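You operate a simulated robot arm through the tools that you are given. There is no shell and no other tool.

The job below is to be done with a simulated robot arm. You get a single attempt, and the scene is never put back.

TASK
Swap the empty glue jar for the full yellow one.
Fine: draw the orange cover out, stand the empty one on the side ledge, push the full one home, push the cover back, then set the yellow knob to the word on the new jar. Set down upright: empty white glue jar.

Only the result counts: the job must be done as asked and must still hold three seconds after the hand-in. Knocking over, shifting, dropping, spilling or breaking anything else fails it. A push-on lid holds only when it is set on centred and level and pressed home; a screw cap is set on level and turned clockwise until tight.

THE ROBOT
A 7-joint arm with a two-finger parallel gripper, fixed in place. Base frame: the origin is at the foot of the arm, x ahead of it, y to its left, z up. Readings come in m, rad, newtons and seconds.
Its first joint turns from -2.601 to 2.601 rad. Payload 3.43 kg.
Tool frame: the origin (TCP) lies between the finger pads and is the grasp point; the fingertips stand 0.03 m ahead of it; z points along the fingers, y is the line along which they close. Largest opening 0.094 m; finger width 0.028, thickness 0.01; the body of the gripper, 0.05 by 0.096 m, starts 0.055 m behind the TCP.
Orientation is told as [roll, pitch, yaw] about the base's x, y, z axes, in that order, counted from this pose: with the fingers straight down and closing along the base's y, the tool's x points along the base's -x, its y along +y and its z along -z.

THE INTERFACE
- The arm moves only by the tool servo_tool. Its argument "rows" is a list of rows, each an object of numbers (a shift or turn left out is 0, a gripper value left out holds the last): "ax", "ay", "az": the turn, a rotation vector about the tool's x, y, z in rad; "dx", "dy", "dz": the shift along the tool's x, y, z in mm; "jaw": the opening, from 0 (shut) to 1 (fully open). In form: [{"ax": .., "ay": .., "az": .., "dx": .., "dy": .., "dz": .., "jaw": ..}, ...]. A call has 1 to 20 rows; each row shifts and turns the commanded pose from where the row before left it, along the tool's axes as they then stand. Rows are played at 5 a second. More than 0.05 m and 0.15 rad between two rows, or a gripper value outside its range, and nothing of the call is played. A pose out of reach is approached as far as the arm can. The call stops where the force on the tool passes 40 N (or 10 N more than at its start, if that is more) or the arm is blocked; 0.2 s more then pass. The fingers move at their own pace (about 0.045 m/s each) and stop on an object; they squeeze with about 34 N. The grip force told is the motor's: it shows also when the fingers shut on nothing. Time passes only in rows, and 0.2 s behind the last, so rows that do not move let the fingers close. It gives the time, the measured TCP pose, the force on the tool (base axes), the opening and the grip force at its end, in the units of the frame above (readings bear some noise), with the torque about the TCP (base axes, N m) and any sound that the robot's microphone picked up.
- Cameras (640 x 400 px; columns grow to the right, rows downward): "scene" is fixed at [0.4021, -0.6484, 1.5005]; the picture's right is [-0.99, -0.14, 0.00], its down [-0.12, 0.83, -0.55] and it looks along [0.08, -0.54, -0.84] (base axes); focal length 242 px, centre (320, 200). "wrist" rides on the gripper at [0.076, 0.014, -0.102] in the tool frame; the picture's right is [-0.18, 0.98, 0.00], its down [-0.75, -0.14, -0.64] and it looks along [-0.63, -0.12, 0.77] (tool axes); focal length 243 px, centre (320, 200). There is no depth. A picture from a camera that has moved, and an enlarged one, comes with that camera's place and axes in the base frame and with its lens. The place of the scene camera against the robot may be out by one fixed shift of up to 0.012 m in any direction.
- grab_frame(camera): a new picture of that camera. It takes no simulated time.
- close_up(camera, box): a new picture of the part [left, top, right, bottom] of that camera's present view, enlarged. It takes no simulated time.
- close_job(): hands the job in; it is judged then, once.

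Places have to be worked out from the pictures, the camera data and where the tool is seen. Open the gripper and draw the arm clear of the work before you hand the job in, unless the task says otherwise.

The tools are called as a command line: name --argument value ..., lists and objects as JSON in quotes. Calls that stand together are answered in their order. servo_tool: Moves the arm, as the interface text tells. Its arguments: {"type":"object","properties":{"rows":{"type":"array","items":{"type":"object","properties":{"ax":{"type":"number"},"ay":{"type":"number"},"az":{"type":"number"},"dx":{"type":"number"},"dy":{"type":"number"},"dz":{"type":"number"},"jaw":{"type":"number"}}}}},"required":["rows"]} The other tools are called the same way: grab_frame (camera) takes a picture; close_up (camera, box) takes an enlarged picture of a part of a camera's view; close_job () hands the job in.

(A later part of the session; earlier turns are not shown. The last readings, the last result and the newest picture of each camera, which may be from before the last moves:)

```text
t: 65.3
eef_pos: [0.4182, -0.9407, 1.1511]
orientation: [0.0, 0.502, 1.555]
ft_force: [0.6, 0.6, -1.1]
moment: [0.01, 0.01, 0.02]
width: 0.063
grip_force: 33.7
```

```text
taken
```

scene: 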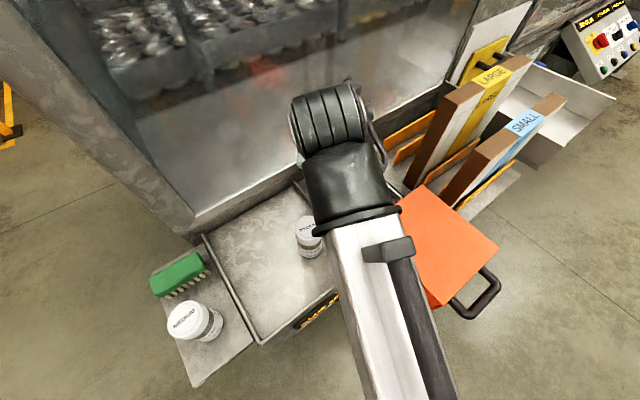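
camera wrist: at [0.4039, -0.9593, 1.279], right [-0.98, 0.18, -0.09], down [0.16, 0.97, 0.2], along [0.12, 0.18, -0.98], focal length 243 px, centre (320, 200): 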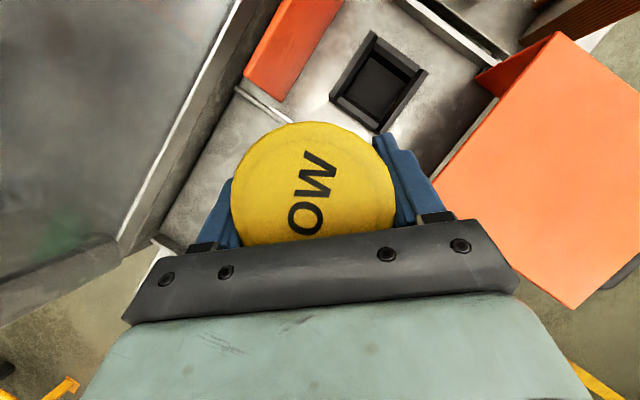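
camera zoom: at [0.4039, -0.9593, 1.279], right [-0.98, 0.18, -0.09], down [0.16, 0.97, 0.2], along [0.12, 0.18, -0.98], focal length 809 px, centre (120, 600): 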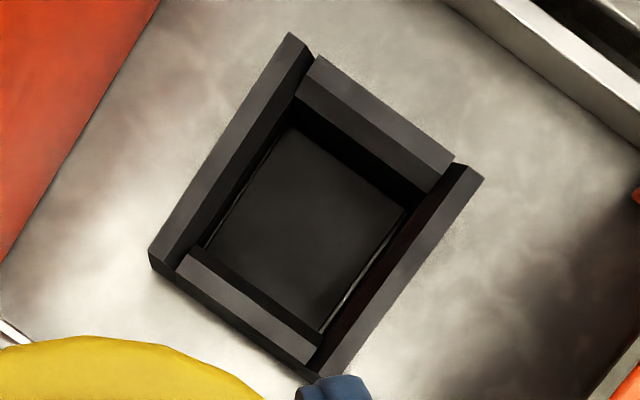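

The socket's opening centre measures about (0.344, -1.035), and the jar axis is at the TCP. I move over it and lower until the jar bottom is a couple of centimetres above the walls.

servo_tool --rows '[{"dx": 27.8, "dz": 15.2, "dy": 24}, {"dx": 27.8, "dz": 15.2, "dy": 24}, {"dx": 27.8, "dz": 15.2, "dy": 24}, {"dx": -14.4, "dz": 26.3}, {"dx": -14.4, "dz": 26.3}, {"dx": -14.4, "dz": 26.3}, {"dx": -9.6, "dz": 17.5}, {}]'

grab_frame --camera "wrist"

close_up --camera "scene" --box '[310, 130, 410, 230]'

```text
t: 67.1
eef_pos: [0.3454, -1.0357, 1.0417]
orientation: [0.0, 0.5, 1.555]
ft_force: [-0.1, 0.0, -2.1]
moment: [-0.03, -0.01, -0.03]
width: 0.0631
grip_force: 34.4
```

```text
taken
camera wrist: at [0.3308, -1.0533, 1.1687], right [-0.98, 0.18, -0.09], down [0.16, 0.97, 0.2], along [0.12, 0.18, -0.98], focal length 243 px, centre (320, 200)
```

wrist: 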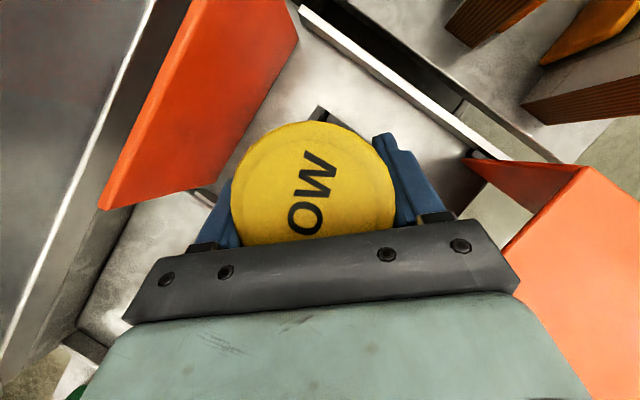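

```text
4.00 times, centred on (360, 180) of scene
camera zoom: at [0.4021, -0.6484, 1.5005], right [-0.99, -0.14, 0.0], down [-0.12, 0.83, -0.55], along [0.08, -0.54, -0.84], focal length 968 px, centre (160, 280)
```

zoom: 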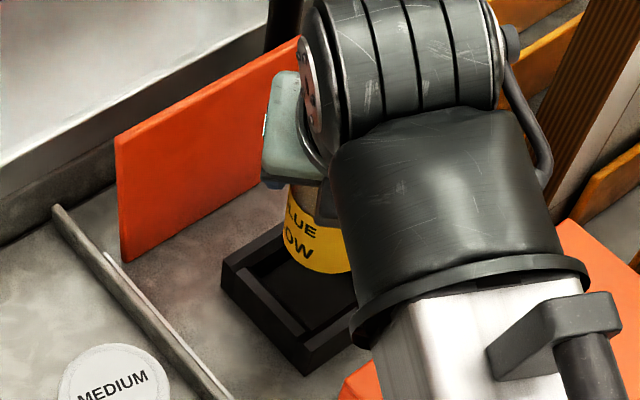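

I'm within about 1 mm of the target. I lower to just above the walls, then go on in small steps.

servo_tool --rows '[{"dx": -8, "dz": 12, "dy": 1.2}, {"dx": -7, "dz": 13}, {"dx": -5, "dz": 9}, {}]'

servo_tool --rows '[{"dx": -2.4, "dz": 4.4}, {}]'

servo_tool --rows '[{"dx": -2.4, "dz": 4.4}, {}]'

close_up --camera "scene" --box '[310, 130, 410, 230]'

```text
t: 68.1
eef_pos: [0.3442, -1.0335, 1.0017]
orientation: [0.0, 0.501, 1.555]
ft_force: [-0.6, 0.7, -1.7]
moment: [0.0, -0.03, -0.01]
width: 0.0628
grip_force: 33.9
```

```text
t: 68.7
eef_pos: [0.3454, -1.0344, 0.9964]
orientation: [0.001, 0.502, 1.553]
ft_force: [0.4, -0.7, -2.5]
moment: [0.0, 0.0, -0.02]
width: 0.0628
grip_force: 34.1
```

```text
t: 69.3
eef_pos: [0.3451, -1.0335, 0.9932]
orientation: [0.001, 0.502, 1.556]
ft_force: [1.6, -2.3, 2.6]
moment: [-0.01, 0.03, 0.02]
width: 0.0629
grip_force: 34.0
```

```text
4.00 times, centred on (360, 180) of scene
camera zoom: at [0.4021, -0.6484, 1.5005], right [-0.99, -0.14, 0.0], down [-0.12, 0.83, -0.55], along [0.08, -0.54, -0.84], focal length 968 px, centre (160, 280)
```

zoom: 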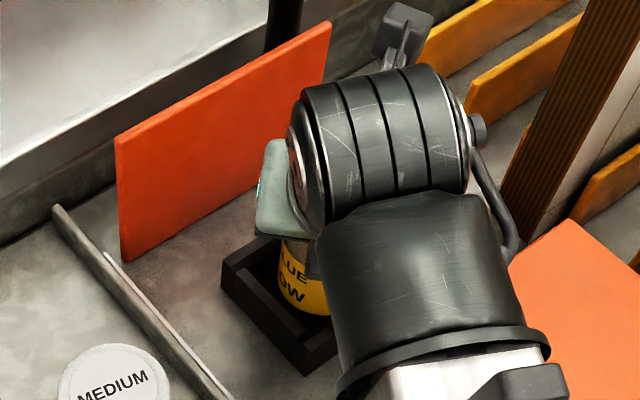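

Light contact with a side force pointing inward (+x, -y). I nudge about 1.5 mm that way and keep lowering gently.

servo_tool --rows '[{"dx": 1.0, "dz": 0.6, "dy": -0.9}, {}]'

servo_tool --rows '[{"dx": -1.4, "dz": 2.6}, {}]'

servo_tool --rows '[{"dx": -1.4, "dz": 2.6}, {}]'

```text
t: 69.9
eef_pos: [0.3463, -1.0339, 0.9924]
orientation: [-0.001, 0.5, 1.556]
ft_force: [1.4, 0.9, -2.2]
moment: [0.05, -0.03, 0.0]
width: 0.0629
grip_force: 34.0
```

```text
t: 70.5
eef_pos: [0.3463, -1.0351, 0.9893]
orientation: [0.0, 0.5, 1.554]
ft_force: [2.0, 2.2, -1.6]
moment: [0.11, -0.13, 0.0]
width: 0.063
grip_force: 34.2
```

```text
t: 71.1
eef_pos: [0.3453, -1.0349, 0.9864]
orientation: [0.001, 0.5, 1.554]
ft_force: [2.9, 3.6, -0.3]
moment: [0.17, -0.12, -0.03]
width: 0.0626
grip_force: 34.2
```

It is entering the socket with only a few newtons of side force. I correct slightly toward (+x, +y) and continue.

servo_tool --rows '[{"dx": -0.6, "dz": -0.3, "dy": -0.5}, {"dx": -1.4, "dz": 2.6}, {}]'

servo_tool --rows '[{"dx": -1.4, "dz": 2.6}, {}]'

servo_tool --rows '[{"dx": -1.4, "dz": 2.6}, {}]'

```text
t: 71.9
eef_pos: [0.3463, -1.0349, 0.9844]
orientation: [0.0, 0.501, 1.555]
ft_force: [-0.6, 0.0, -1.8]
moment: [0.01, 0.04, -0.02]
width: 0.0626
grip_force: 34.0
```

```text
t: 72.5
eef_pos: [0.3455, -1.035, 0.9799]
orientation: [0.0, 0.5, 1.556]
ft_force: [-0.1, -0.3, -2.2]
moment: [0.01, -0.01, 0.01]
width: 0.0628
grip_force: 33.8
```

```text
t: 73.1
eef_pos: [0.3463, -1.0356, 0.9785]
orientation: [0.001, 0.502, 1.555]
ft_force: [0.5, 0.4, -1.9]
moment: [-0.02, 0.01, 0.02]
width: 0.0629
grip_force: 34.0
```

No side force now. I keep lowering until it bottoms.

servo_tool --rows '[{"dx": -1.0, "dz": 1.75}, {}]'

servo_tool --rows '[{"dx": -1.0, "dz": 1.75}, {}]'

servo_tool --rows '[{"dx": -1.0, "dz": 1.75}, {}]'

servo_tool --rows '[{"dx": -1.0, "dz": 1.75}, {}]'

```text
t: 73.7
eef_pos: [0.345, -1.0349, 0.9753]
orientation: [0.0, 0.501, 1.555]
ft_force: [-0.9, -0.1, -2.2]
moment: [-0.01, 0.0, -0.01]
width: 0.0628
grip_force: 33.8
```

```text
t: 74.3
eef_pos: [0.3465, -1.0353, 0.9741]
orientation: [0.0, 0.502, 1.555]
ft_force: [0.1, 0.1, -3.6]
moment: [0.0, 0.01, 0.01]
width: 0.0627
grip_force: 33.8
```

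```text
t: 74.9
eef_pos: [0.3459, -1.0351, 0.972]
orientation: [-0.002, 0.501, 1.556]
ft_force: [-0.7, -0.5, 0.1]
moment: [0.04, -0.06, -0.01]
width: 0.0628
grip_force: 34.2
```

```text
t: 75.5
eef_pos: [0.3447, -1.0344, 0.9716]
orientation: [0.001, 0.504, 1.552]
ft_force: [-0.5, 0.0, 19.2]
moment: [0.19, -0.39, 0.06]
width: 0.0628
grip_force: 34.0
```

It bottomed at TCP z 0.9716, the same height the old jar sat at. I press a touch more, then release and rise.

servo_tool --rows '[{"dx": -0.4, "dz": 0.8}, {}]'

servo_tool --rows '[{"dx": 1.0, "dz": -1.8}, {"jaw": 0.8}, {}, {"jaw": 1.0}, {}, {"dx": 4.8, "dz": -8.8}, {"dx": 9.6, "dz": -17.6}, {"dx": 14.4, "dz": -26.4}, {"dx": 19, "dz": -35}, {}]'

grab_frame --camera "wrist"

close_up --camera "scene" --box '[310, 130, 410, 230]'

```text
t: 76.1
eef_pos: [0.3443, -1.0339, 0.9702]
orientation: [-0.001, 0.503, 1.555]
ft_force: [-4.7, 1.2, 26.3]
moment: [0.15, -0.33, 0.15]
width: 0.0627
grip_force: 34.5
```

```text
t: 78.3
eef_pos: [0.3458, -1.0325, 1.0698]
orientation: [-0.002, 0.501, 1.555]
ft_force: [-0.6, 0.5, -0.9]
moment: [0.0, -0.01, 0.02]
width: 0.0938
grip_force: 0.1
```

```text
taken
camera wrist: at [0.331, -1.0507, 1.1974], right [-0.98, 0.18, -0.09], down [0.16, 0.97, 0.2], along [0.12, 0.18, -0.98], focal length 243 px, centre (320, 200)
```

wrist: 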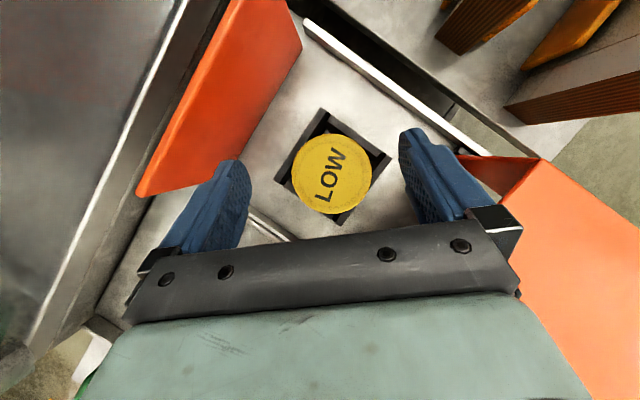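

```text
4.00 times, centred on (360, 180) of scene
camera zoom: at [0.4021, -0.6484, 1.5005], right [-0.99, -0.14, 0.0], down [-0.12, 0.83, -0.55], along [0.08, -0.54, -0.84], focal length 968 px, centre (160, 280)
```

zoom: 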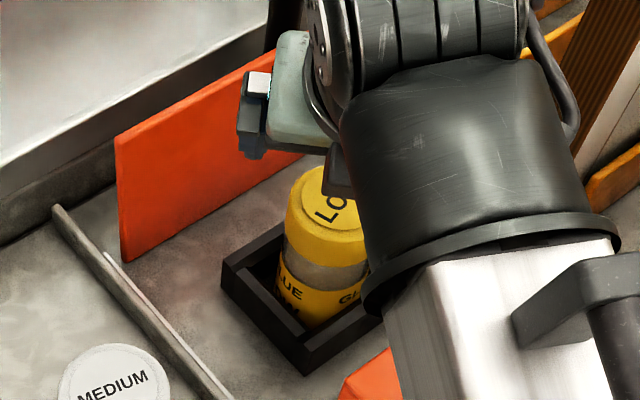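

The yellow jar stands level in its socket. I rise, move inward, and bring the tool back to vertical with the yaw used for the handle.

servo_tool --rows '[{"dx": 19, "dz": -35}, {"dx": 19, "dz": -35}, {"dx": 19, "dz": -35}, {"dx": -31, "dz": -17}, {"dx": -31, "dz": -17}, {"dx": -31, "dz": -17}, {"ay": -0.1}, {"ay": -0.1}, {"ay": -0.1}, {"ay": -0.1}, {"ay": -0.1}, {"az": 0.13}, {"az": 0.13}, {"az": 0.13}, {"az": 0.13}, {"az": 0.13}, {"az": 0.13}, {}]'

close_up --camera "scene" --box '[310, 130, 410, 230]'

grab_frame --camera "wrist"

```text
t: 82.1
eef_pos: [0.3478, -0.9286, 1.1906]
orientation: [-0.002, 0.0, 0.772]
ft_force: [0.1, 0.7, 0.3]
moment: [-0.02, 0.0, 0.0]
width: 0.094
grip_force: 0.0
```

```text
4.00 times, centred on (360, 180) of scene
camera zoom: at [0.4021, -0.6484, 1.5005], right [-0.99, -0.14, 0.0], down [-0.12, 0.83, -0.55], along [0.08, -0.54, -0.84], focal length 968 px, centre (160, 280)
```

zoom: 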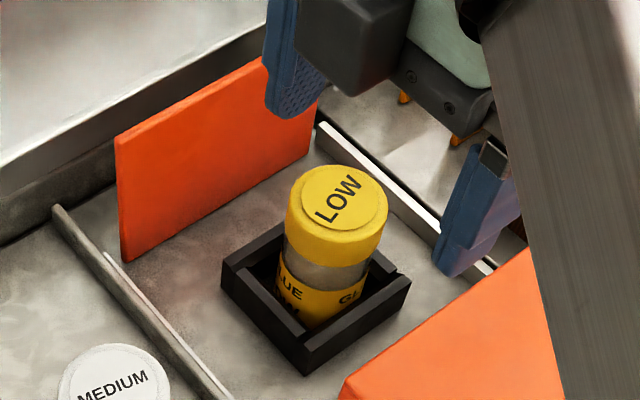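

```text
taken
camera wrist: at [0.2825, -0.971, 1.2938], right [-0.55, 0.83, 0.0], down [0.64, 0.43, 0.64], along [0.53, 0.36, -0.77], focal length 243 px, centre (320, 200)
```

wrist: 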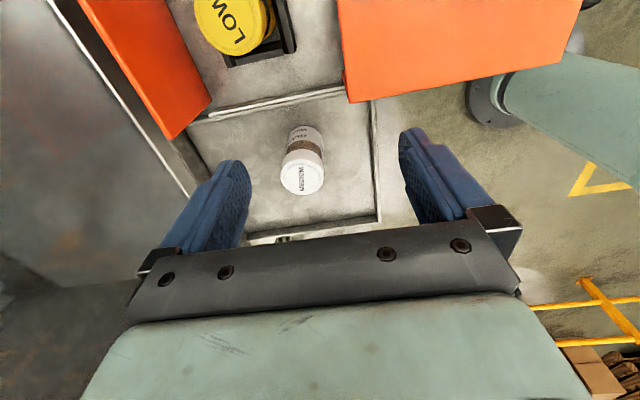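

The seat looks right. Now I go back above the handle with the jaws half closed.

servo_tool --rows '[{"dx": 11.6, "dy": 38.8, "jaw": 0.5}, {"dx": 11.6, "dy": 38.8}, {"dx": 11.6, "dy": 38.8}, {"dx": 11.6, "dy": 38.8}, {"dx": 11.6, "dy": 38.8}, {"dx": 11.6, "dy": 38.8, "dz": 5}, {"dx": 11.6, "dy": 38.8, "dz": 10}, {"dz": 30}, {}]'

grab_frame --camera "wrist"

```text
t: 84.1
eef_pos: [0.1018, -0.7909, 1.1457]
orientation: [0.0, 0.0, 0.775]
ft_force: [-0.2, 0.4, -0.4]
moment: [-0.01, 0.03, -0.02]
width: 0.0471
grip_force: 0.2
```

```text
taken
camera wrist: at [0.0366, -0.8347, 1.2484], right [-0.56, 0.83, 0.0], down [0.64, 0.43, 0.64], along [0.53, 0.36, -0.77], focal length 243 px, centre (320, 200)
```

wrist: 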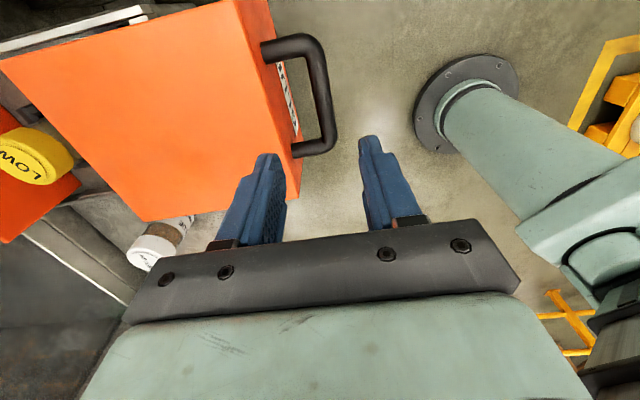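

I'm right above the place where I let go of the handle. I descend and grip it again.

servo_tool --rows '[{"dz": 40}, {"dz": 40}, {"dz": 40}, {"dz": 20}, {"dz": 11}, {}, {"jaw": 0.0}, {}, {}, {}]'

grab_frame --camera "wrist"

```text
t: 86.3
eef_pos: [0.1002, -0.7907, 0.9934]
orientation: [0.001, 0.0, 0.775]
ft_force: [-0.2, 0.4, -2.9]
moment: [-0.09, 0.11, -0.17]
width: 0.0224
grip_force: 45.0
```

```text
taken
camera wrist: at [0.0344, -0.8341, 1.0972], right [-0.56, 0.83, 0.0], down [0.64, 0.43, 0.64], along [0.53, 0.36, -0.77], focal length 243 px, centre (320, 200)
```

wrist: 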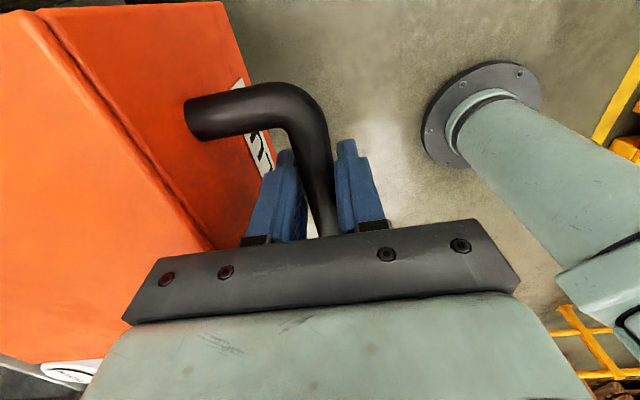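

Gripped cleanly. From the two end positions the return path is 200 mm along -y of the tool with almost no sideways part, so I push it back in stages.

servo_tool --rows '[{"dy": -10, "dx": -0.1}, {"dy": -10, "dx": -0.1}, {"dy": -10, "dx": -0.1}, {}]'

servo_tool --rows '[{"dy": -10, "dx": -0.1}, {"dy": -10, "dx": -0.1}, {}]'

```text
t: 87.3
eef_pos: [0.1209, -0.8125, 0.9934]
orientation: [-0.001, 0.001, 0.772]
ft_force: [-0.5, 1.4, -4.3]
moment: [-0.06, 0.11, -0.17]
width: 0.0219
grip_force: 44.7
```

```text
t: 88.1
eef_pos: [0.1356, -0.8267, 0.9937]
orientation: [-0.001, 0.0, 0.774]
ft_force: [-0.2, 0.4, -7.6]
moment: [0.13, 0.01, -0.21]
width: 0.0223
grip_force: 45.1
```

Very low loads. I keep pushing.

servo_tool --rows '[{"dy": -10, "dx": -0.1, "dz": 0.5}, {"dy": -10, "dx": -0.1}, {"dy": -10, "dx": -0.1}, {"dy": -10, "dx": -0.1}, {}]'

servo_tool --rows '[{"dy": -10, "dx": -0.1}, {"dy": -10, "dx": -0.1}, {"dy": -10, "dx": -0.1}, {"dy": -10, "dx": -0.1}, {}]'

close_up --camera "scene" --box '[280, 130, 480, 290]'

```text
t: 89.3
eef_pos: [0.1622, -0.8535, 0.9945]
orientation: [-0.003, -0.001, 0.777]
ft_force: [2.1, 1.5, -2.8]
moment: [0.48, -0.41, -0.21]
width: 0.0219
grip_force: 45.2
```

```text
t: 90.5
eef_pos: [0.1925, -0.8835, 0.9938]
orientation: [0.0, 0.001, 0.776]
ft_force: [-2.4, -1.3, -6.4]
moment: [0.25, -0.24, -0.19]
width: 0.0223
grip_force: 45.2
```

```text
2.50 times, centred on (380, 210) of scene
camera zoom: at [0.4021, -0.6484, 1.5005], right [-0.99, -0.14, 0.0], down [-0.12, 0.83, -0.55], along [0.08, -0.54, -0.84], focal length 605 px, centre (170, 175)
```

zoom: 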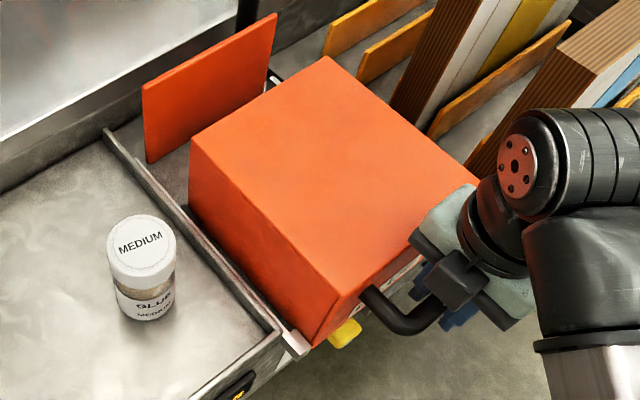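

The cover has passed over the jar with no resistance. About 70 mm remain.

servo_tool --rows '[{"dy": -10, "dx": -0.1}, {"dy": -10, "dx": -0.1}, {"dy": -10, "dx": -0.1}, {"dy": -10, "dx": -0.1}, {}]'

servo_tool --rows '[{"dy": -10, "dx": -0.1}, {"dy": -8, "dx": -0.1}, {}]'

servo_tool --rows '[{"dy": -4}, {"dy": -4}, {}]'

servo_tool --rows '[{"dy": -2}, {"dy": -2}, {}]'

close_up --camera "scene" --box '[280, 130, 480, 290]'

```text
t: 91.7
eef_pos: [0.2201, -0.9106, 0.9931]
orientation: [0.001, 0.001, 0.773]
ft_force: [-1.6, 0.5, -4.4]
moment: [-0.35, 0.43, -0.19]
width: 0.0218
grip_force: 44.9
```

```text
t: 92.5
eef_pos: [0.2337, -0.9244, 0.995]
orientation: [0.0, 0.0, 0.775]
ft_force: [-2.5, -1.9, -4.7]
moment: [0.15, -0.04, -0.17]
width: 0.0222
grip_force: 45.2
```

```text
t: 93.3
eef_pos: [0.238, -0.93, 0.9942]
orientation: [-0.003, 0.001, 0.773]
ft_force: [-2.7, -3.3, -0.8]
moment: [0.25, -0.25, -0.16]
width: 0.022
grip_force: 44.8
```

```text
t: 94.1
eef_pos: [0.2399, -0.9327, 0.9948]
orientation: [0.0, 0.001, 0.775]
ft_force: [-0.1, -2.8, 0.6]
moment: [-0.03, 0.06, -0.18]
width: 0.0223
grip_force: 45.0
```

```text
2.50 times, centred on (380, 210) of scene
camera zoom: at [0.4021, -0.6484, 1.5005], right [-0.99, -0.14, 0.0], down [-0.12, 0.83, -0.55], along [0.08, -0.54, -0.84], focal length 605 px, centre (170, 175)
```

zoom: 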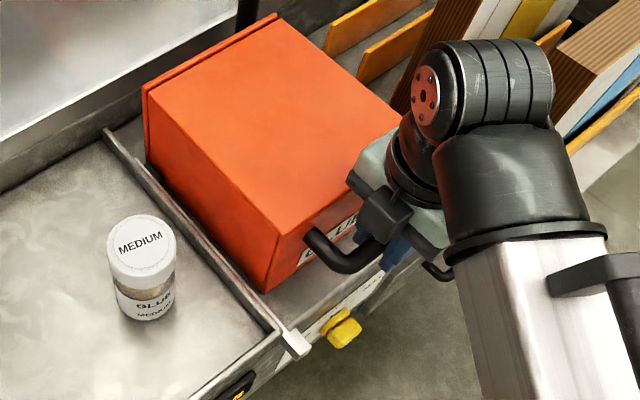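

Nearly closed. I continue in small steps until the stop is felt.

servo_tool --rows '[{"dy": -1}, {}]'

servo_tool --rows '[{"dy": -1}, {}]'

servo_tool --rows '[{"dy": -1.5}, {}]'

servo_tool --rows '[{"dy": -1.5}, {}]'

```text
t: 94.7
eef_pos: [0.2405, -0.9314, 0.9926]
orientation: [0.0, 0.0, 0.775]
ft_force: [-1.7, 0.0, 0.0]
moment: [-0.11, 0.17, -0.16]
width: 0.0219
grip_force: 45.0
```

```text
t: 95.3
eef_pos: [0.2424, -0.9333, 0.9933]
orientation: [0.001, 0.0, 0.775]
ft_force: [-4.2, 4.3, 1.4]
moment: [0.05, -0.09, -0.13]
width: 0.0221
grip_force: 44.2
```

```text
t: 95.9
eef_pos: [0.2409, -0.9333, 0.9934]
orientation: [0.001, 0.0, 0.773]
ft_force: [-13.4, 13.8, -0.2]
moment: [0.03, -0.03, -0.11]
width: 0.0221
grip_force: 45.0
```

```text
t: 96.5
eef_pos: [0.2428, -0.9336, 0.9937]
orientation: [0.006, -0.001, 0.773]
ft_force: [-24.8, 27.9, -7.5]
moment: [-0.77, 0.47, -0.08]
width: 0.0223
grip_force: 45.1
```

The cover is against its stop with 37 N. I relax the push, open the jaws and rise off the handle.

servo_tool --rows '[{"dy": 1.5}, {"dy": 1.2}, {"jaw": 0.5}, {}, {}, {"dz": -20}, {"dz": -30}, {"dz": -40}, {"dz": -40}, {}]'

grab_frame --camera "wrist"

close_up --camera "scene" --box '[280, 130, 480, 290]'

```text
t: 98.7
eef_pos: [0.243, -0.9346, 1.1237]
orientation: [0.001, -0.001, 0.774]
ft_force: [1.1, 0.5, -1.3]
moment: [-0.01, 0.01, 0.0]
width: 0.0467
grip_force: 0.1
```

```text
taken
camera wrist: at [0.1779, -0.9781, 1.2272], right [-0.56, 0.83, 0.0], down [0.64, 0.43, 0.64], along [0.53, 0.36, -0.77], focal length 243 px, centre (320, 200)
```

wrist: 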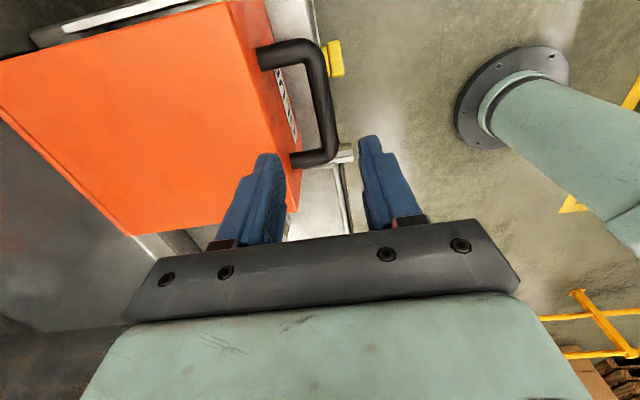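

```text
2.50 times, centred on (380, 210) of scene
camera zoom: at [0.4021, -0.6484, 1.5005], right [-0.99, -0.14, 0.0], down [-0.12, 0.83, -0.55], along [0.08, -0.54, -0.84], focal length 605 px, centre (170, 175)
```

zoom: 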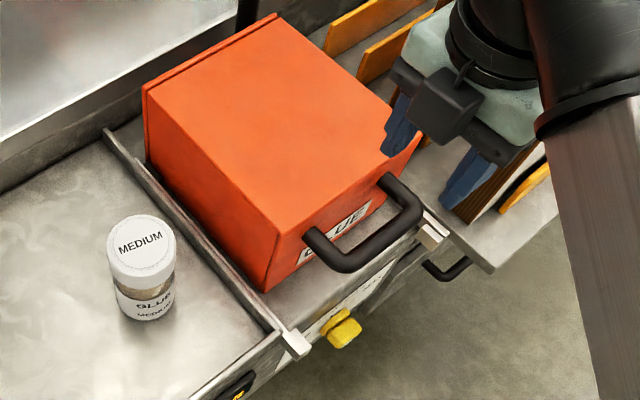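

The cover is back against its plate, and the handle sits where it was at the start. For the knob I draw back from the panel by 170 mm and rotate the tool to horizontal, pointing at the panel.

servo_tool --rows '[{"dy": 34}, {"dy": 34}, {"dy": 34}, {"dy": 34}, {"dy": 34}, {"dz": 30}, {"dz": 30}, {"ax": 0.14}, {"ax": 0.14}, {"ax": 0.14}, {"ax": 0.14}, {"ax": 0.14}, {"ax": 0.14}, {}]'

grab_frame --camera "wrist"

grab_frame --camera "scene"

```text
t: 101.7
eef_pos: [0.1245, -0.813, 1.0631]
orientation: [-0.844, 0.0, 0.777]
ft_force: [0.3, -0.3, 0.8]
moment: [-0.02, 0.0, 0.01]
width: 0.0467
grip_force: 0.1
```

```text
taken
camera wrist: at [0.0084, -0.8045, 1.1223], right [-0.33, 0.6, -0.73], down [0.27, 0.8, 0.53], along [0.91, -0.02, -0.42], focal length 243 px, centre (320, 200)
```

wrist: 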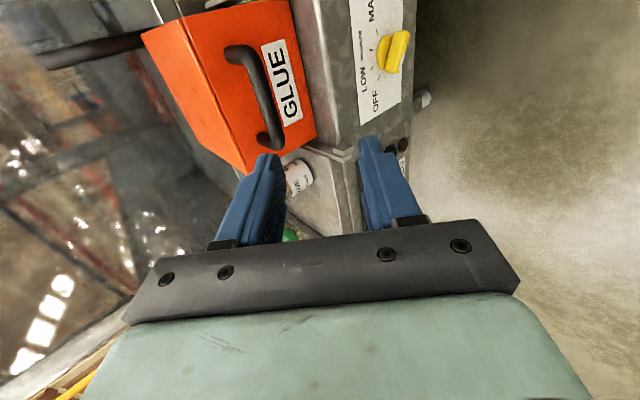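

```text
taken
```

scene: 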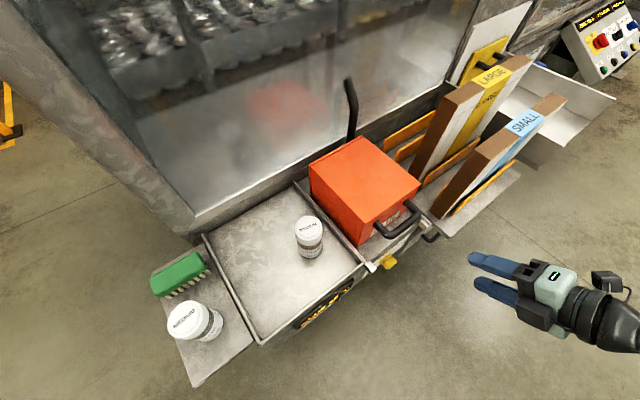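

This works and the dial is visible. I finish the rotation and then lower toward knob height.

servo_tool --rows '[{"ax": 0.14}, {"ax": 0.14}, {"ax": 0.14}, {"ax": 0.14}, {"ax": 0.14}, {"ax": 0.027}, {"dy": 40}, {"dy": 40}, {"dy": 40}, {"dy": 40}, {"dy": 40}, {}]'

grab_frame --camera "wrist"

grab_frame --camera "scene"

```text
t: 104.3
eef_pos: [0.1383, -0.8052, 1.0009]
orientation: [-1.508, -0.047, 0.764]
ft_force: [-0.8, -0.3, -1.1]
moment: [0.0, -0.03, 0.02]
width: 0.0469
grip_force: 0.0
out of reach, approached as far as the arm can: row 7, 8, 9, 10, 11
```

```text
taken
camera wrist: at [0.0114, -0.7839, 0.991], right [0.12, 0.2, -0.97], down [0.1, 0.97, 0.22], along [0.99, -0.12, 0.1], focal length 243 px, centre (320, 200)
```

wrist: 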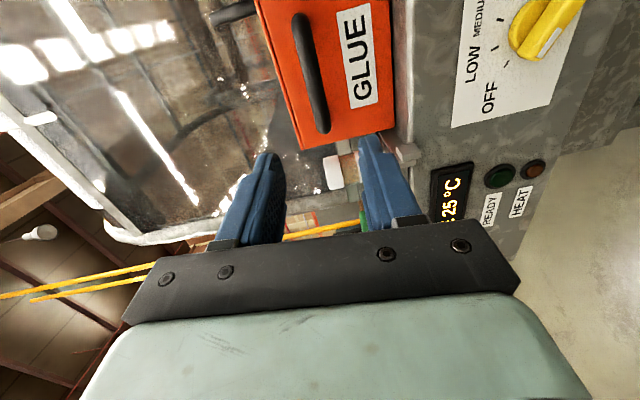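

```text
taken
```

scene: 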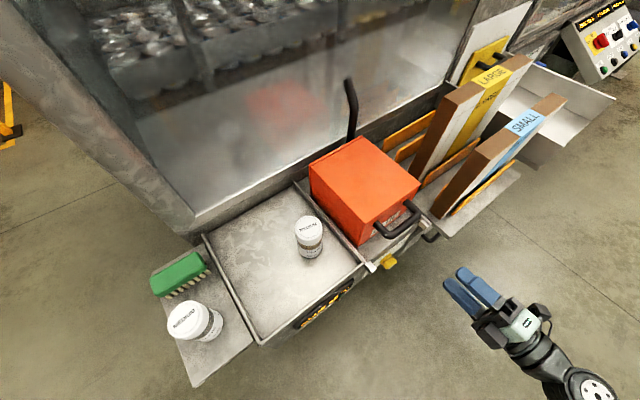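

Lowering in a fully horizontal pose hits a joint limit, so I'll need a tilted approach. First I take a close look at the dial.

close_up --camera "wrist" --box '[440, 0, 600, 130]'

```text
3.08 times, centred on (520, 65) of wrist
camera zoom: at [0.0114, -0.7839, 0.991], right [0.12, 0.2, -0.97], down [0.1, 0.97, 0.22], along [0.99, -0.12, 0.1], focal length 746 px, centre (-295, 615)
```

zoom: 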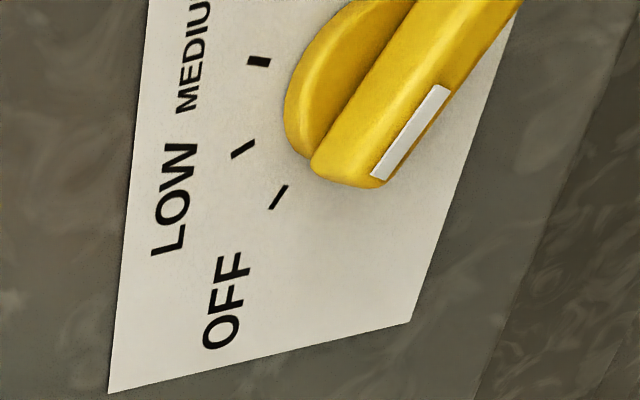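

The pointer sits at OFF (about -60° from vertical), LOW is about -20° and MEDIUM about +20°, and the knob axis is near z 0.778. I test how low a slightly tilted tool can go closer to the panel.

servo_tool --rows '[{"ax": -0.12}, {"ax": -0.12}, {"dz": 30}, {"dz": 30}, {"dy": 25}, {"dy": 25}, {"dy": 25}, {"dy": 25}, {}]'

grab_frame --camera "scene"

```text
t: 106.3
eef_pos: [0.1603, -0.8242, 0.8893]
orientation: [-1.289, -0.029, 0.767]
ft_force: [0.3, 0.2, -0.7]
moment: [-0.03, 0.0, -0.04]
width: 0.0472
grip_force: 0.1
```

```text
taken
```

scene: 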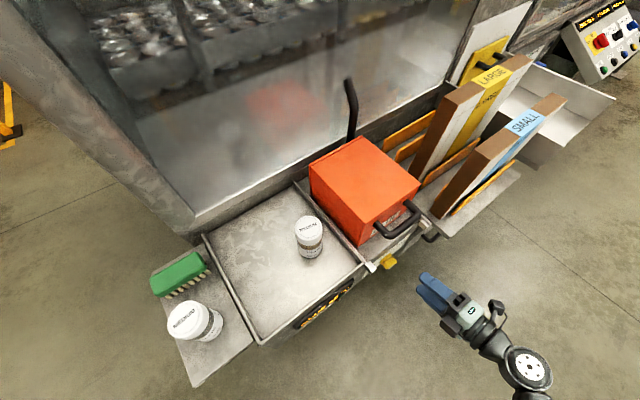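

With a 16° droop it goes down freely. I continue lowering to knob height.

servo_tool --rows '[{"dy": 25}, {"dy": 25}, {"dy": 25}, {"dy": 20}, {}]'

grab_frame --camera "wrist"

grab_frame --camera "scene"

```text
t: 107.5
eef_pos: [0.1561, -0.8103, 0.8396]
orientation: [-1.268, -0.044, 0.761]
ft_force: [0.7, 0.0, -0.3]
moment: [0.0, -0.04, -0.03]
width: 0.047
grip_force: 0.0
out of reach, approached as far as the arm can: row 2, 3, 4
```

```text
taken
camera wrist: at [0.0287, -0.7901, 0.8537], right [-0.04, 0.37, -0.93], down [0.14, 0.92, 0.36], along [0.99, -0.12, -0.09], focal length 243 px, centre (320, 200)
```

wrist: 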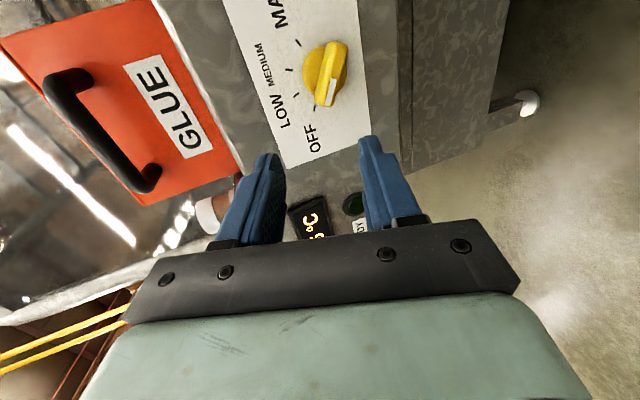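

```text
taken
```

scene: 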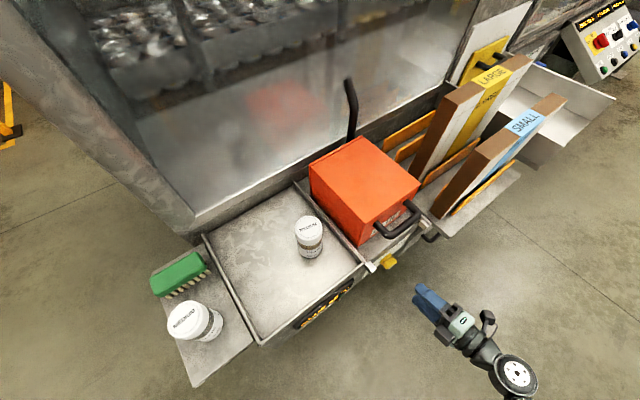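

The dial is in clear view now. I enlarge it to measure the knob centre and its angle.

close_up --camera "wrist" --box '[240, 10, 400, 130]'

```text
3.33 times, centred on (320, 70) of wrist
camera zoom: at [0.0287, -0.7901, 0.8537], right [-0.04, 0.37, -0.93], down [0.14, 0.92, 0.36], along [0.99, -0.12, -0.09], focal length 809 px, centre (320, 633)
```

zoom: 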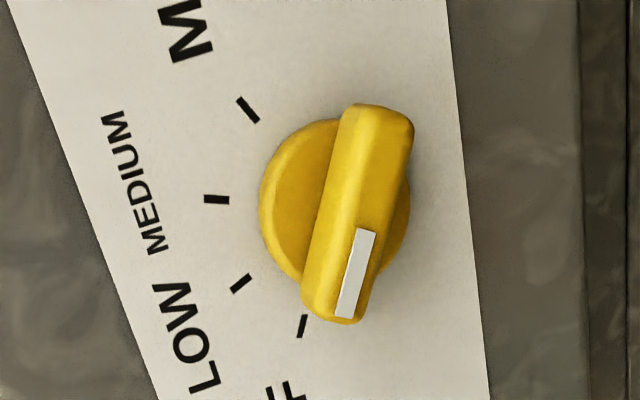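

The ticks give a knob axis at R≈0.484 (my lateral coordinate), z≈0.783, with OFF/LOW/MEDIUM/MAX at -60/-20/+20/+60°. I move nearer the panel, tips still about 35 mm short of the knob, and tidy the orientation to see what is reachable there.

servo_tool --rows '[{"dx": 10, "dz": 36, "dy": 0}, {"dx": 10, "dz": 36, "dy": 0}, {"ay": -0.01, "az": -0.049}, {"dy": 20}, {"dy": 20}, {}]'

grab_frame --camera "wrist"

grab_frame --camera "scene"

```text
t: 108.9
eef_pos: [0.1985, -0.8753, 0.8408]
orientation: [-1.263, -0.002, 0.783]
ft_force: [-0.2, 0.4, 0.7]
moment: [-0.01, 0.0, -0.01]
width: 0.0469
grip_force: 0.1
out of reach, approached as far as the arm can: row 1, 2, 3, 4, 5
```

```text
taken
camera wrist: at [0.0731, -0.8566, 0.8586], right [-0.08, 0.34, -0.94], down [0.13, 0.94, 0.33], along [0.99, -0.1, -0.12], focal length 243 px, centre (320, 200)
```

wrist: 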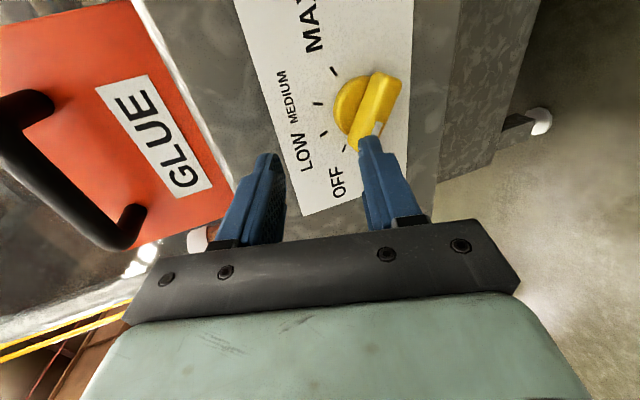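

```text
taken
```

scene: 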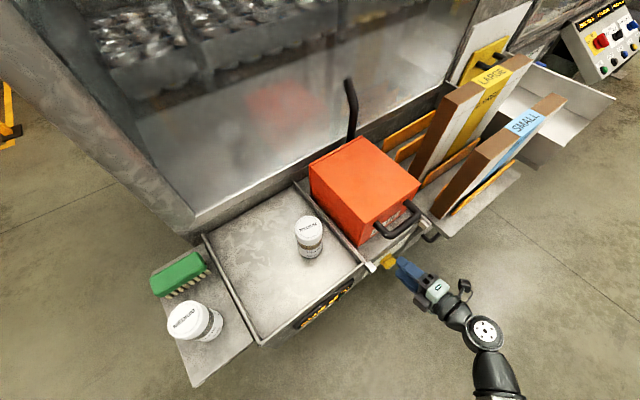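

A droop of about 20° is the limit here, so I'll approach with the tool tilted in the plane of the knob's bar. That gives hand up-left by 36°, jaws closing across the bar, and the camera facing the dial. I back off 30 mm and turn to that attitude.

servo_tool --rows '[{"dz": -30}, {"ax": 0.0024, "ay": 0.0815, "az": 0.0912}, {"ax": 0.0024, "ay": 0.0815, "az": 0.0912}, {"ax": 0.0024, "ay": 0.0815, "az": 0.0912}, {"ax": 0.0024, "ay": 0.0815, "az": 0.0912}, {"ax": 0.0024, "ay": 0.0815, "az": 0.0912}, {"ax": 0.0024, "ay": 0.0815, "az": 0.0912}, {}]'

grab_frame --camera "wrist"

grab_frame --camera "scene"

```text
t: 110.7
eef_pos: [0.1829, -0.8561, 0.8589]
orientation: [-1.187, -0.356, 0.144]
ft_force: [-0.6, 0.5, -0.3]
moment: [0.03, 0.0, 0.03]
width: 0.0471
grip_force: 0.1
out of reach, approached as far as the arm can: row 1
```

```text
taken
camera wrist: at [0.0886, -0.768, 0.8575], right [0.43, 0.43, -0.79], down [0.49, 0.62, 0.61], along [0.75, -0.65, 0.05], focal length 243 px, centre (320, 200)
```

wrist: 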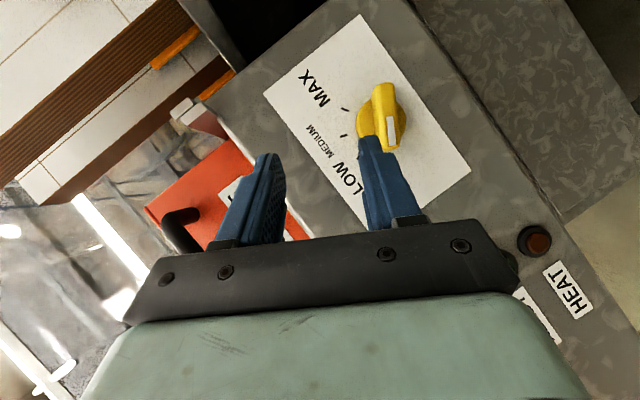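

```text
taken
```

scene: 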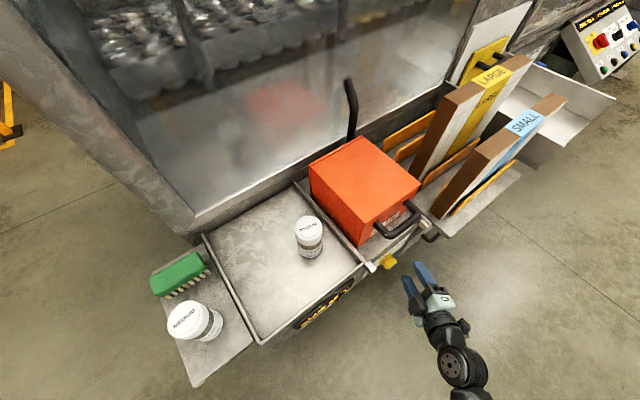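

The camera now faces the dial squarely, and the bar runs nearly parallel to the fingers. I enlarge it for precise measurement.

close_up --camera "wrist" --box '[300, 60, 460, 180]'

```text
3.33 times, centred on (380, 120) of wrist
camera zoom: at [0.0886, -0.768, 0.8575], right [0.43, 0.43, -0.79], down [0.49, 0.62, 0.61], along [0.75, -0.65, 0.05], focal length 809 px, centre (120, 467)
```

zoom: 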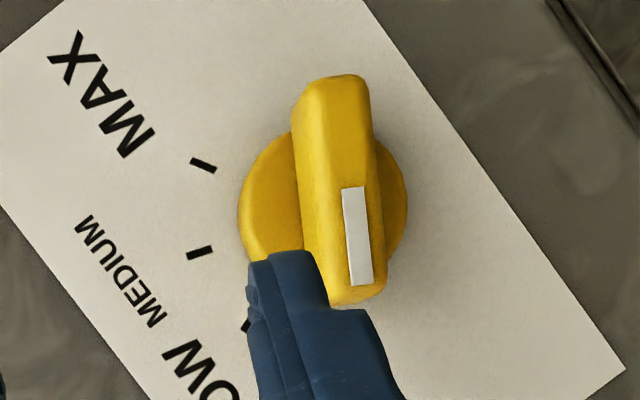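

From this view the knob axis is at about R 0.485, z 0.780. I shift so the tool axis aims at the knob, with the tips still about 40 mm short, and check alignment.

servo_tool --rows '[{"dx": -6.3, "dy": 27.6, "dz": 12.6}, {"dx": -6.3, "dy": 27.6, "dz": 12.6}, {}]'

grab_frame --camera "wrist"

close_up --camera "scene" --box '[340, 220, 480, 330]'

```text
t: 111.5
eef_pos: [0.215, -0.8537, 0.8071]
orientation: [-1.187, -0.357, 0.145]
ft_force: [0.6, -0.3, 0.3]
moment: [0.04, 0.0, 0.0]
width: 0.047
grip_force: 0.2
```

```text
taken
camera wrist: at [0.1219, -0.766, 0.8044], right [0.43, 0.43, -0.79], down [0.49, 0.62, 0.61], along [0.75, -0.65, 0.05], focal length 243 px, centre (320, 200)
```

wrist: 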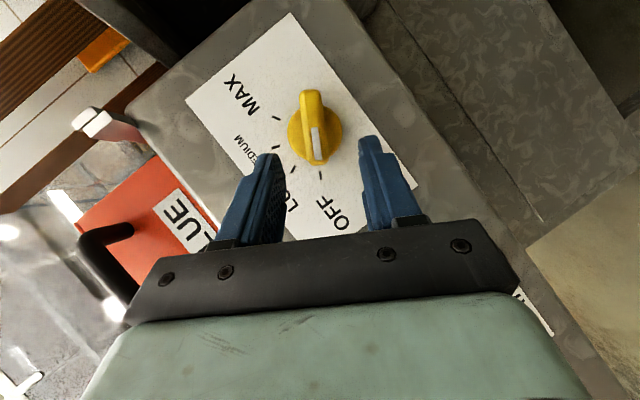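

```text
3.64 times, centred on (410, 275) of scene
camera zoom: at [0.4021, -0.6484, 1.5005], right [-0.99, -0.14, 0.0], down [-0.12, 0.83, -0.55], along [0.08, -0.54, -0.84], focal length 880 px, centre (-7, -73)
```

zoom: 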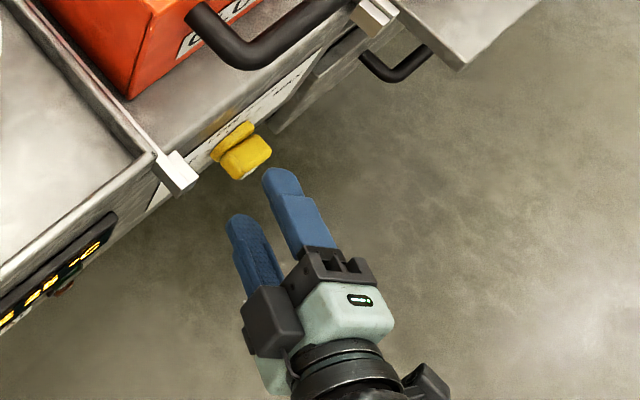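

The knob lies between and ahead of the fingers. I zoom in for a refined position.

close_up --camera "wrist" --box '[240, 60, 400, 180]'

```text
3.33 times, centred on (320, 120) of wrist
camera zoom: at [0.1219, -0.766, 0.8044], right [0.43, 0.43, -0.79], down [0.49, 0.62, 0.61], along [0.75, -0.65, 0.05], focal length 809 px, centre (320, 467)
```

zoom: 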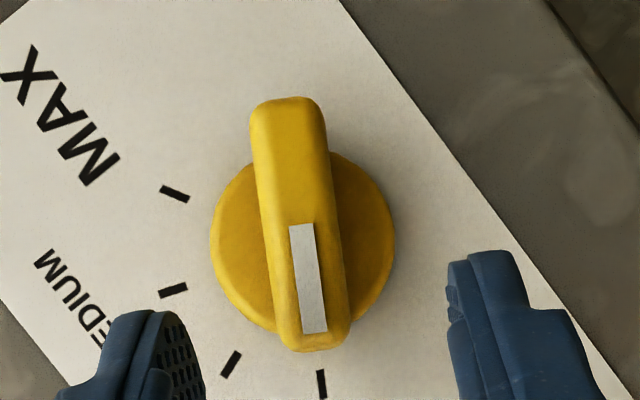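

The views intersect well: knob axis at R 0.486, z 0.785, bar outer face at n -0.803, disc face at n -0.818. I make the small lateral correction and advance 24 of the remaining 36 mm.

servo_tool --rows '[{"dx": 4, "dy": -3}, {"dz": 12}, {"dz": 12}, {}]'

grab_frame --camera "wrist"

close_up --camera "scene" --box '[340, 220, 440, 310]'

```text
t: 112.5
eef_pos: [0.2191, -0.8771, 0.8]
orientation: [-1.188, -0.354, 0.146]
ft_force: [-0.1, -0.5, -0.2]
moment: [-0.02, -0.03, -0.01]
width: 0.0469
grip_force: 0.1
```

```text
taken
camera wrist: at [0.1236, -0.7893, 0.7977], right [0.43, 0.43, -0.79], down [0.49, 0.62, 0.61], along [0.76, -0.65, 0.05], focal length 243 px, centre (320, 200)
```

wrist: 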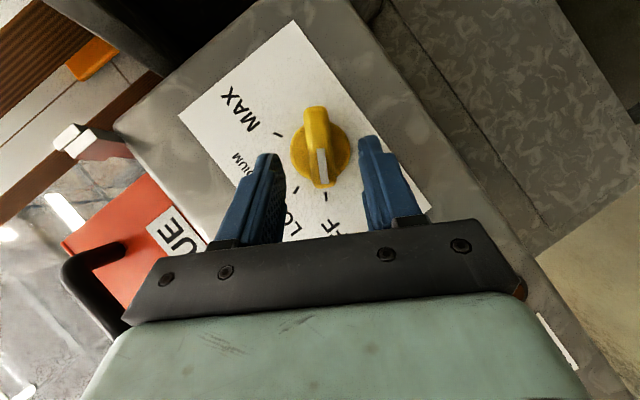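

```text
4.44 times, centred on (390, 265) of scene
camera zoom: at [0.4021, -0.6484, 1.5005], right [-0.99, -0.14, 0.0], down [-0.12, 0.83, -0.55], along [0.08, -0.54, -0.84], focal length 1075 px, centre (9, -89)
```

zoom: 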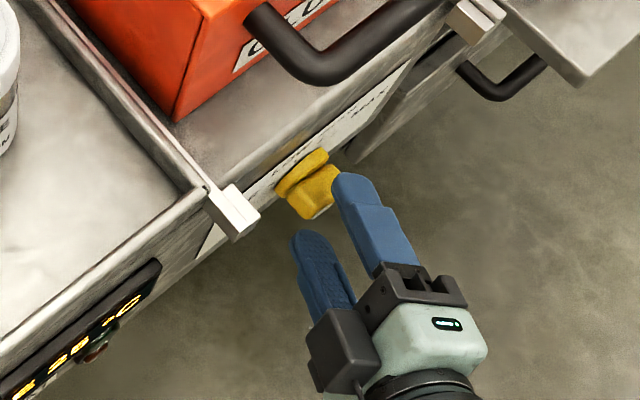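

Aligned: the bar lies between the fingertips. I advance the last 12 mm and close gradually.

servo_tool --rows '[{"dz": 6}, {"dz": 6}, {}]'

close_up --camera "wrist" --box '[220, 80, 420, 230]'

close_up --camera "scene" --box '[340, 220, 440, 310]'

```text
t: 113.3
eef_pos: [0.2221, -0.8875, 0.795]
orientation: [-1.187, -0.357, 0.146]
ft_force: [0.0, 0.0, -0.7]
moment: [0.0, 0.01, 0.01]
width: 0.0474
grip_force: 0.1
```

```text
2.67 times, centred on (320, 155) of wrist
camera zoom: at [0.1272, -0.8001, 0.7934], right [0.43, 0.43, -0.79], down [0.49, 0.62, 0.61], along [0.76, -0.65, 0.05], focal length 647 px, centre (320, 320)
```

zoom: 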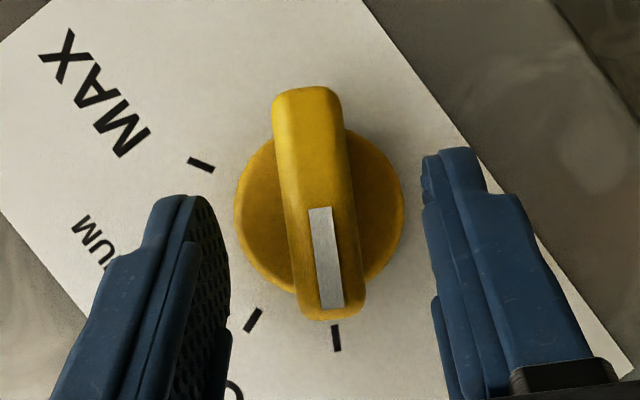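

```text
4.44 times, centred on (390, 265) of scene
camera zoom: at [0.4021, -0.6484, 1.5005], right [-0.99, -0.14, 0.0], down [-0.12, 0.83, -0.55], along [0.08, -0.54, -0.84], focal length 1075 px, centre (9, -89)
```

zoom: 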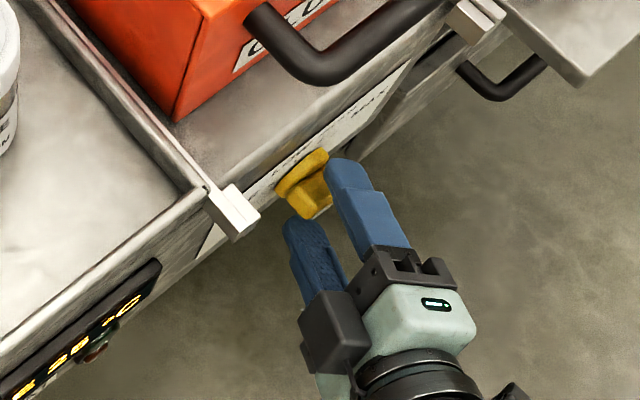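

The bar is centred between the pads. I close on it.

servo_tool --rows '[{"jaw": 0.3}, {"jaw": 0.0}, {}, {}, {}]'

close_up --camera "wrist" --box '[220, 80, 420, 230]'

```text
t: 114.5
eef_pos: [0.2199, -0.8887, 0.7958]
orientation: [-1.186, -0.36, 0.142]
ft_force: [-0.5, 0.0, 0.4]
moment: [0.13, -1.19, -0.49]
width: 0.0176
grip_force: 44.9
```

```text
2.67 times, centred on (320, 155) of wrist
camera zoom: at [0.1271, -0.8, 0.7933], right [0.44, 0.44, -0.79], down [0.49, 0.62, 0.61], along [0.75, -0.65, 0.06], focal length 647 px, centre (320, 320)
```

zoom: 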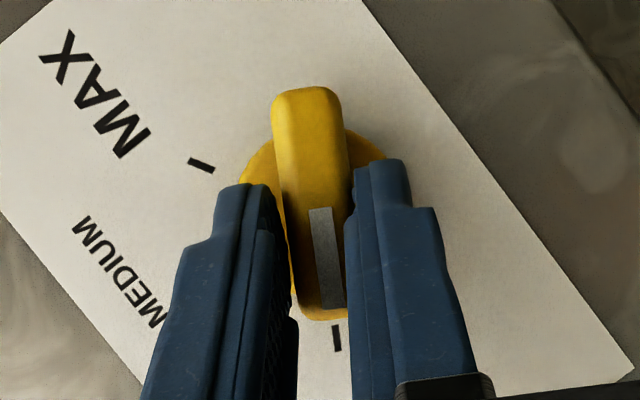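

Gripped at 17.6 mm with the pointer still on OFF. I turn clockwise about the knob axis in small steps, starting with 12°, and watch the loads.

servo_tool --rows '[{"dx": 0.2, "dy": -1.22, "ax": -0.0392, "ay": -0.0075, "az": 0.0573}, {"dx": 0.2, "dy": -1.22, "ax": -0.0392, "ay": -0.0075, "az": 0.0573}, {"dx": 0.2, "dy": -1.22, "ax": -0.0392, "ay": -0.0075, "az": 0.0573}, {}]'

close_up --camera "wrist" --box '[220, 80, 420, 230]'

```text
t: 115.5
eef_pos: [0.2203, -0.89, 0.798]
orientation: [-1.043, -0.522, 0.081]
ft_force: [-0.4, 2.7, -0.4]
moment: [-0.43, -0.47, -0.48]
width: 0.0176
grip_force: 44.5
```

```text
2.67 times, centred on (320, 155) of wrist
camera zoom: at [0.1258, -0.8013, 0.7953], right [0.54, 0.54, -0.64], down [0.39, 0.52, 0.76], along [0.75, -0.66, 0.07], focal length 647 px, centre (320, 320)
```

zoom: 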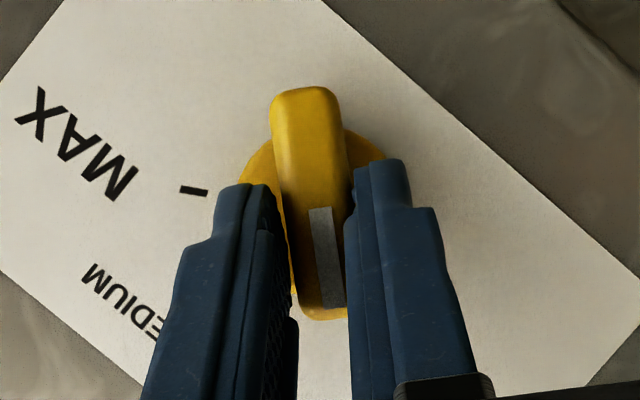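

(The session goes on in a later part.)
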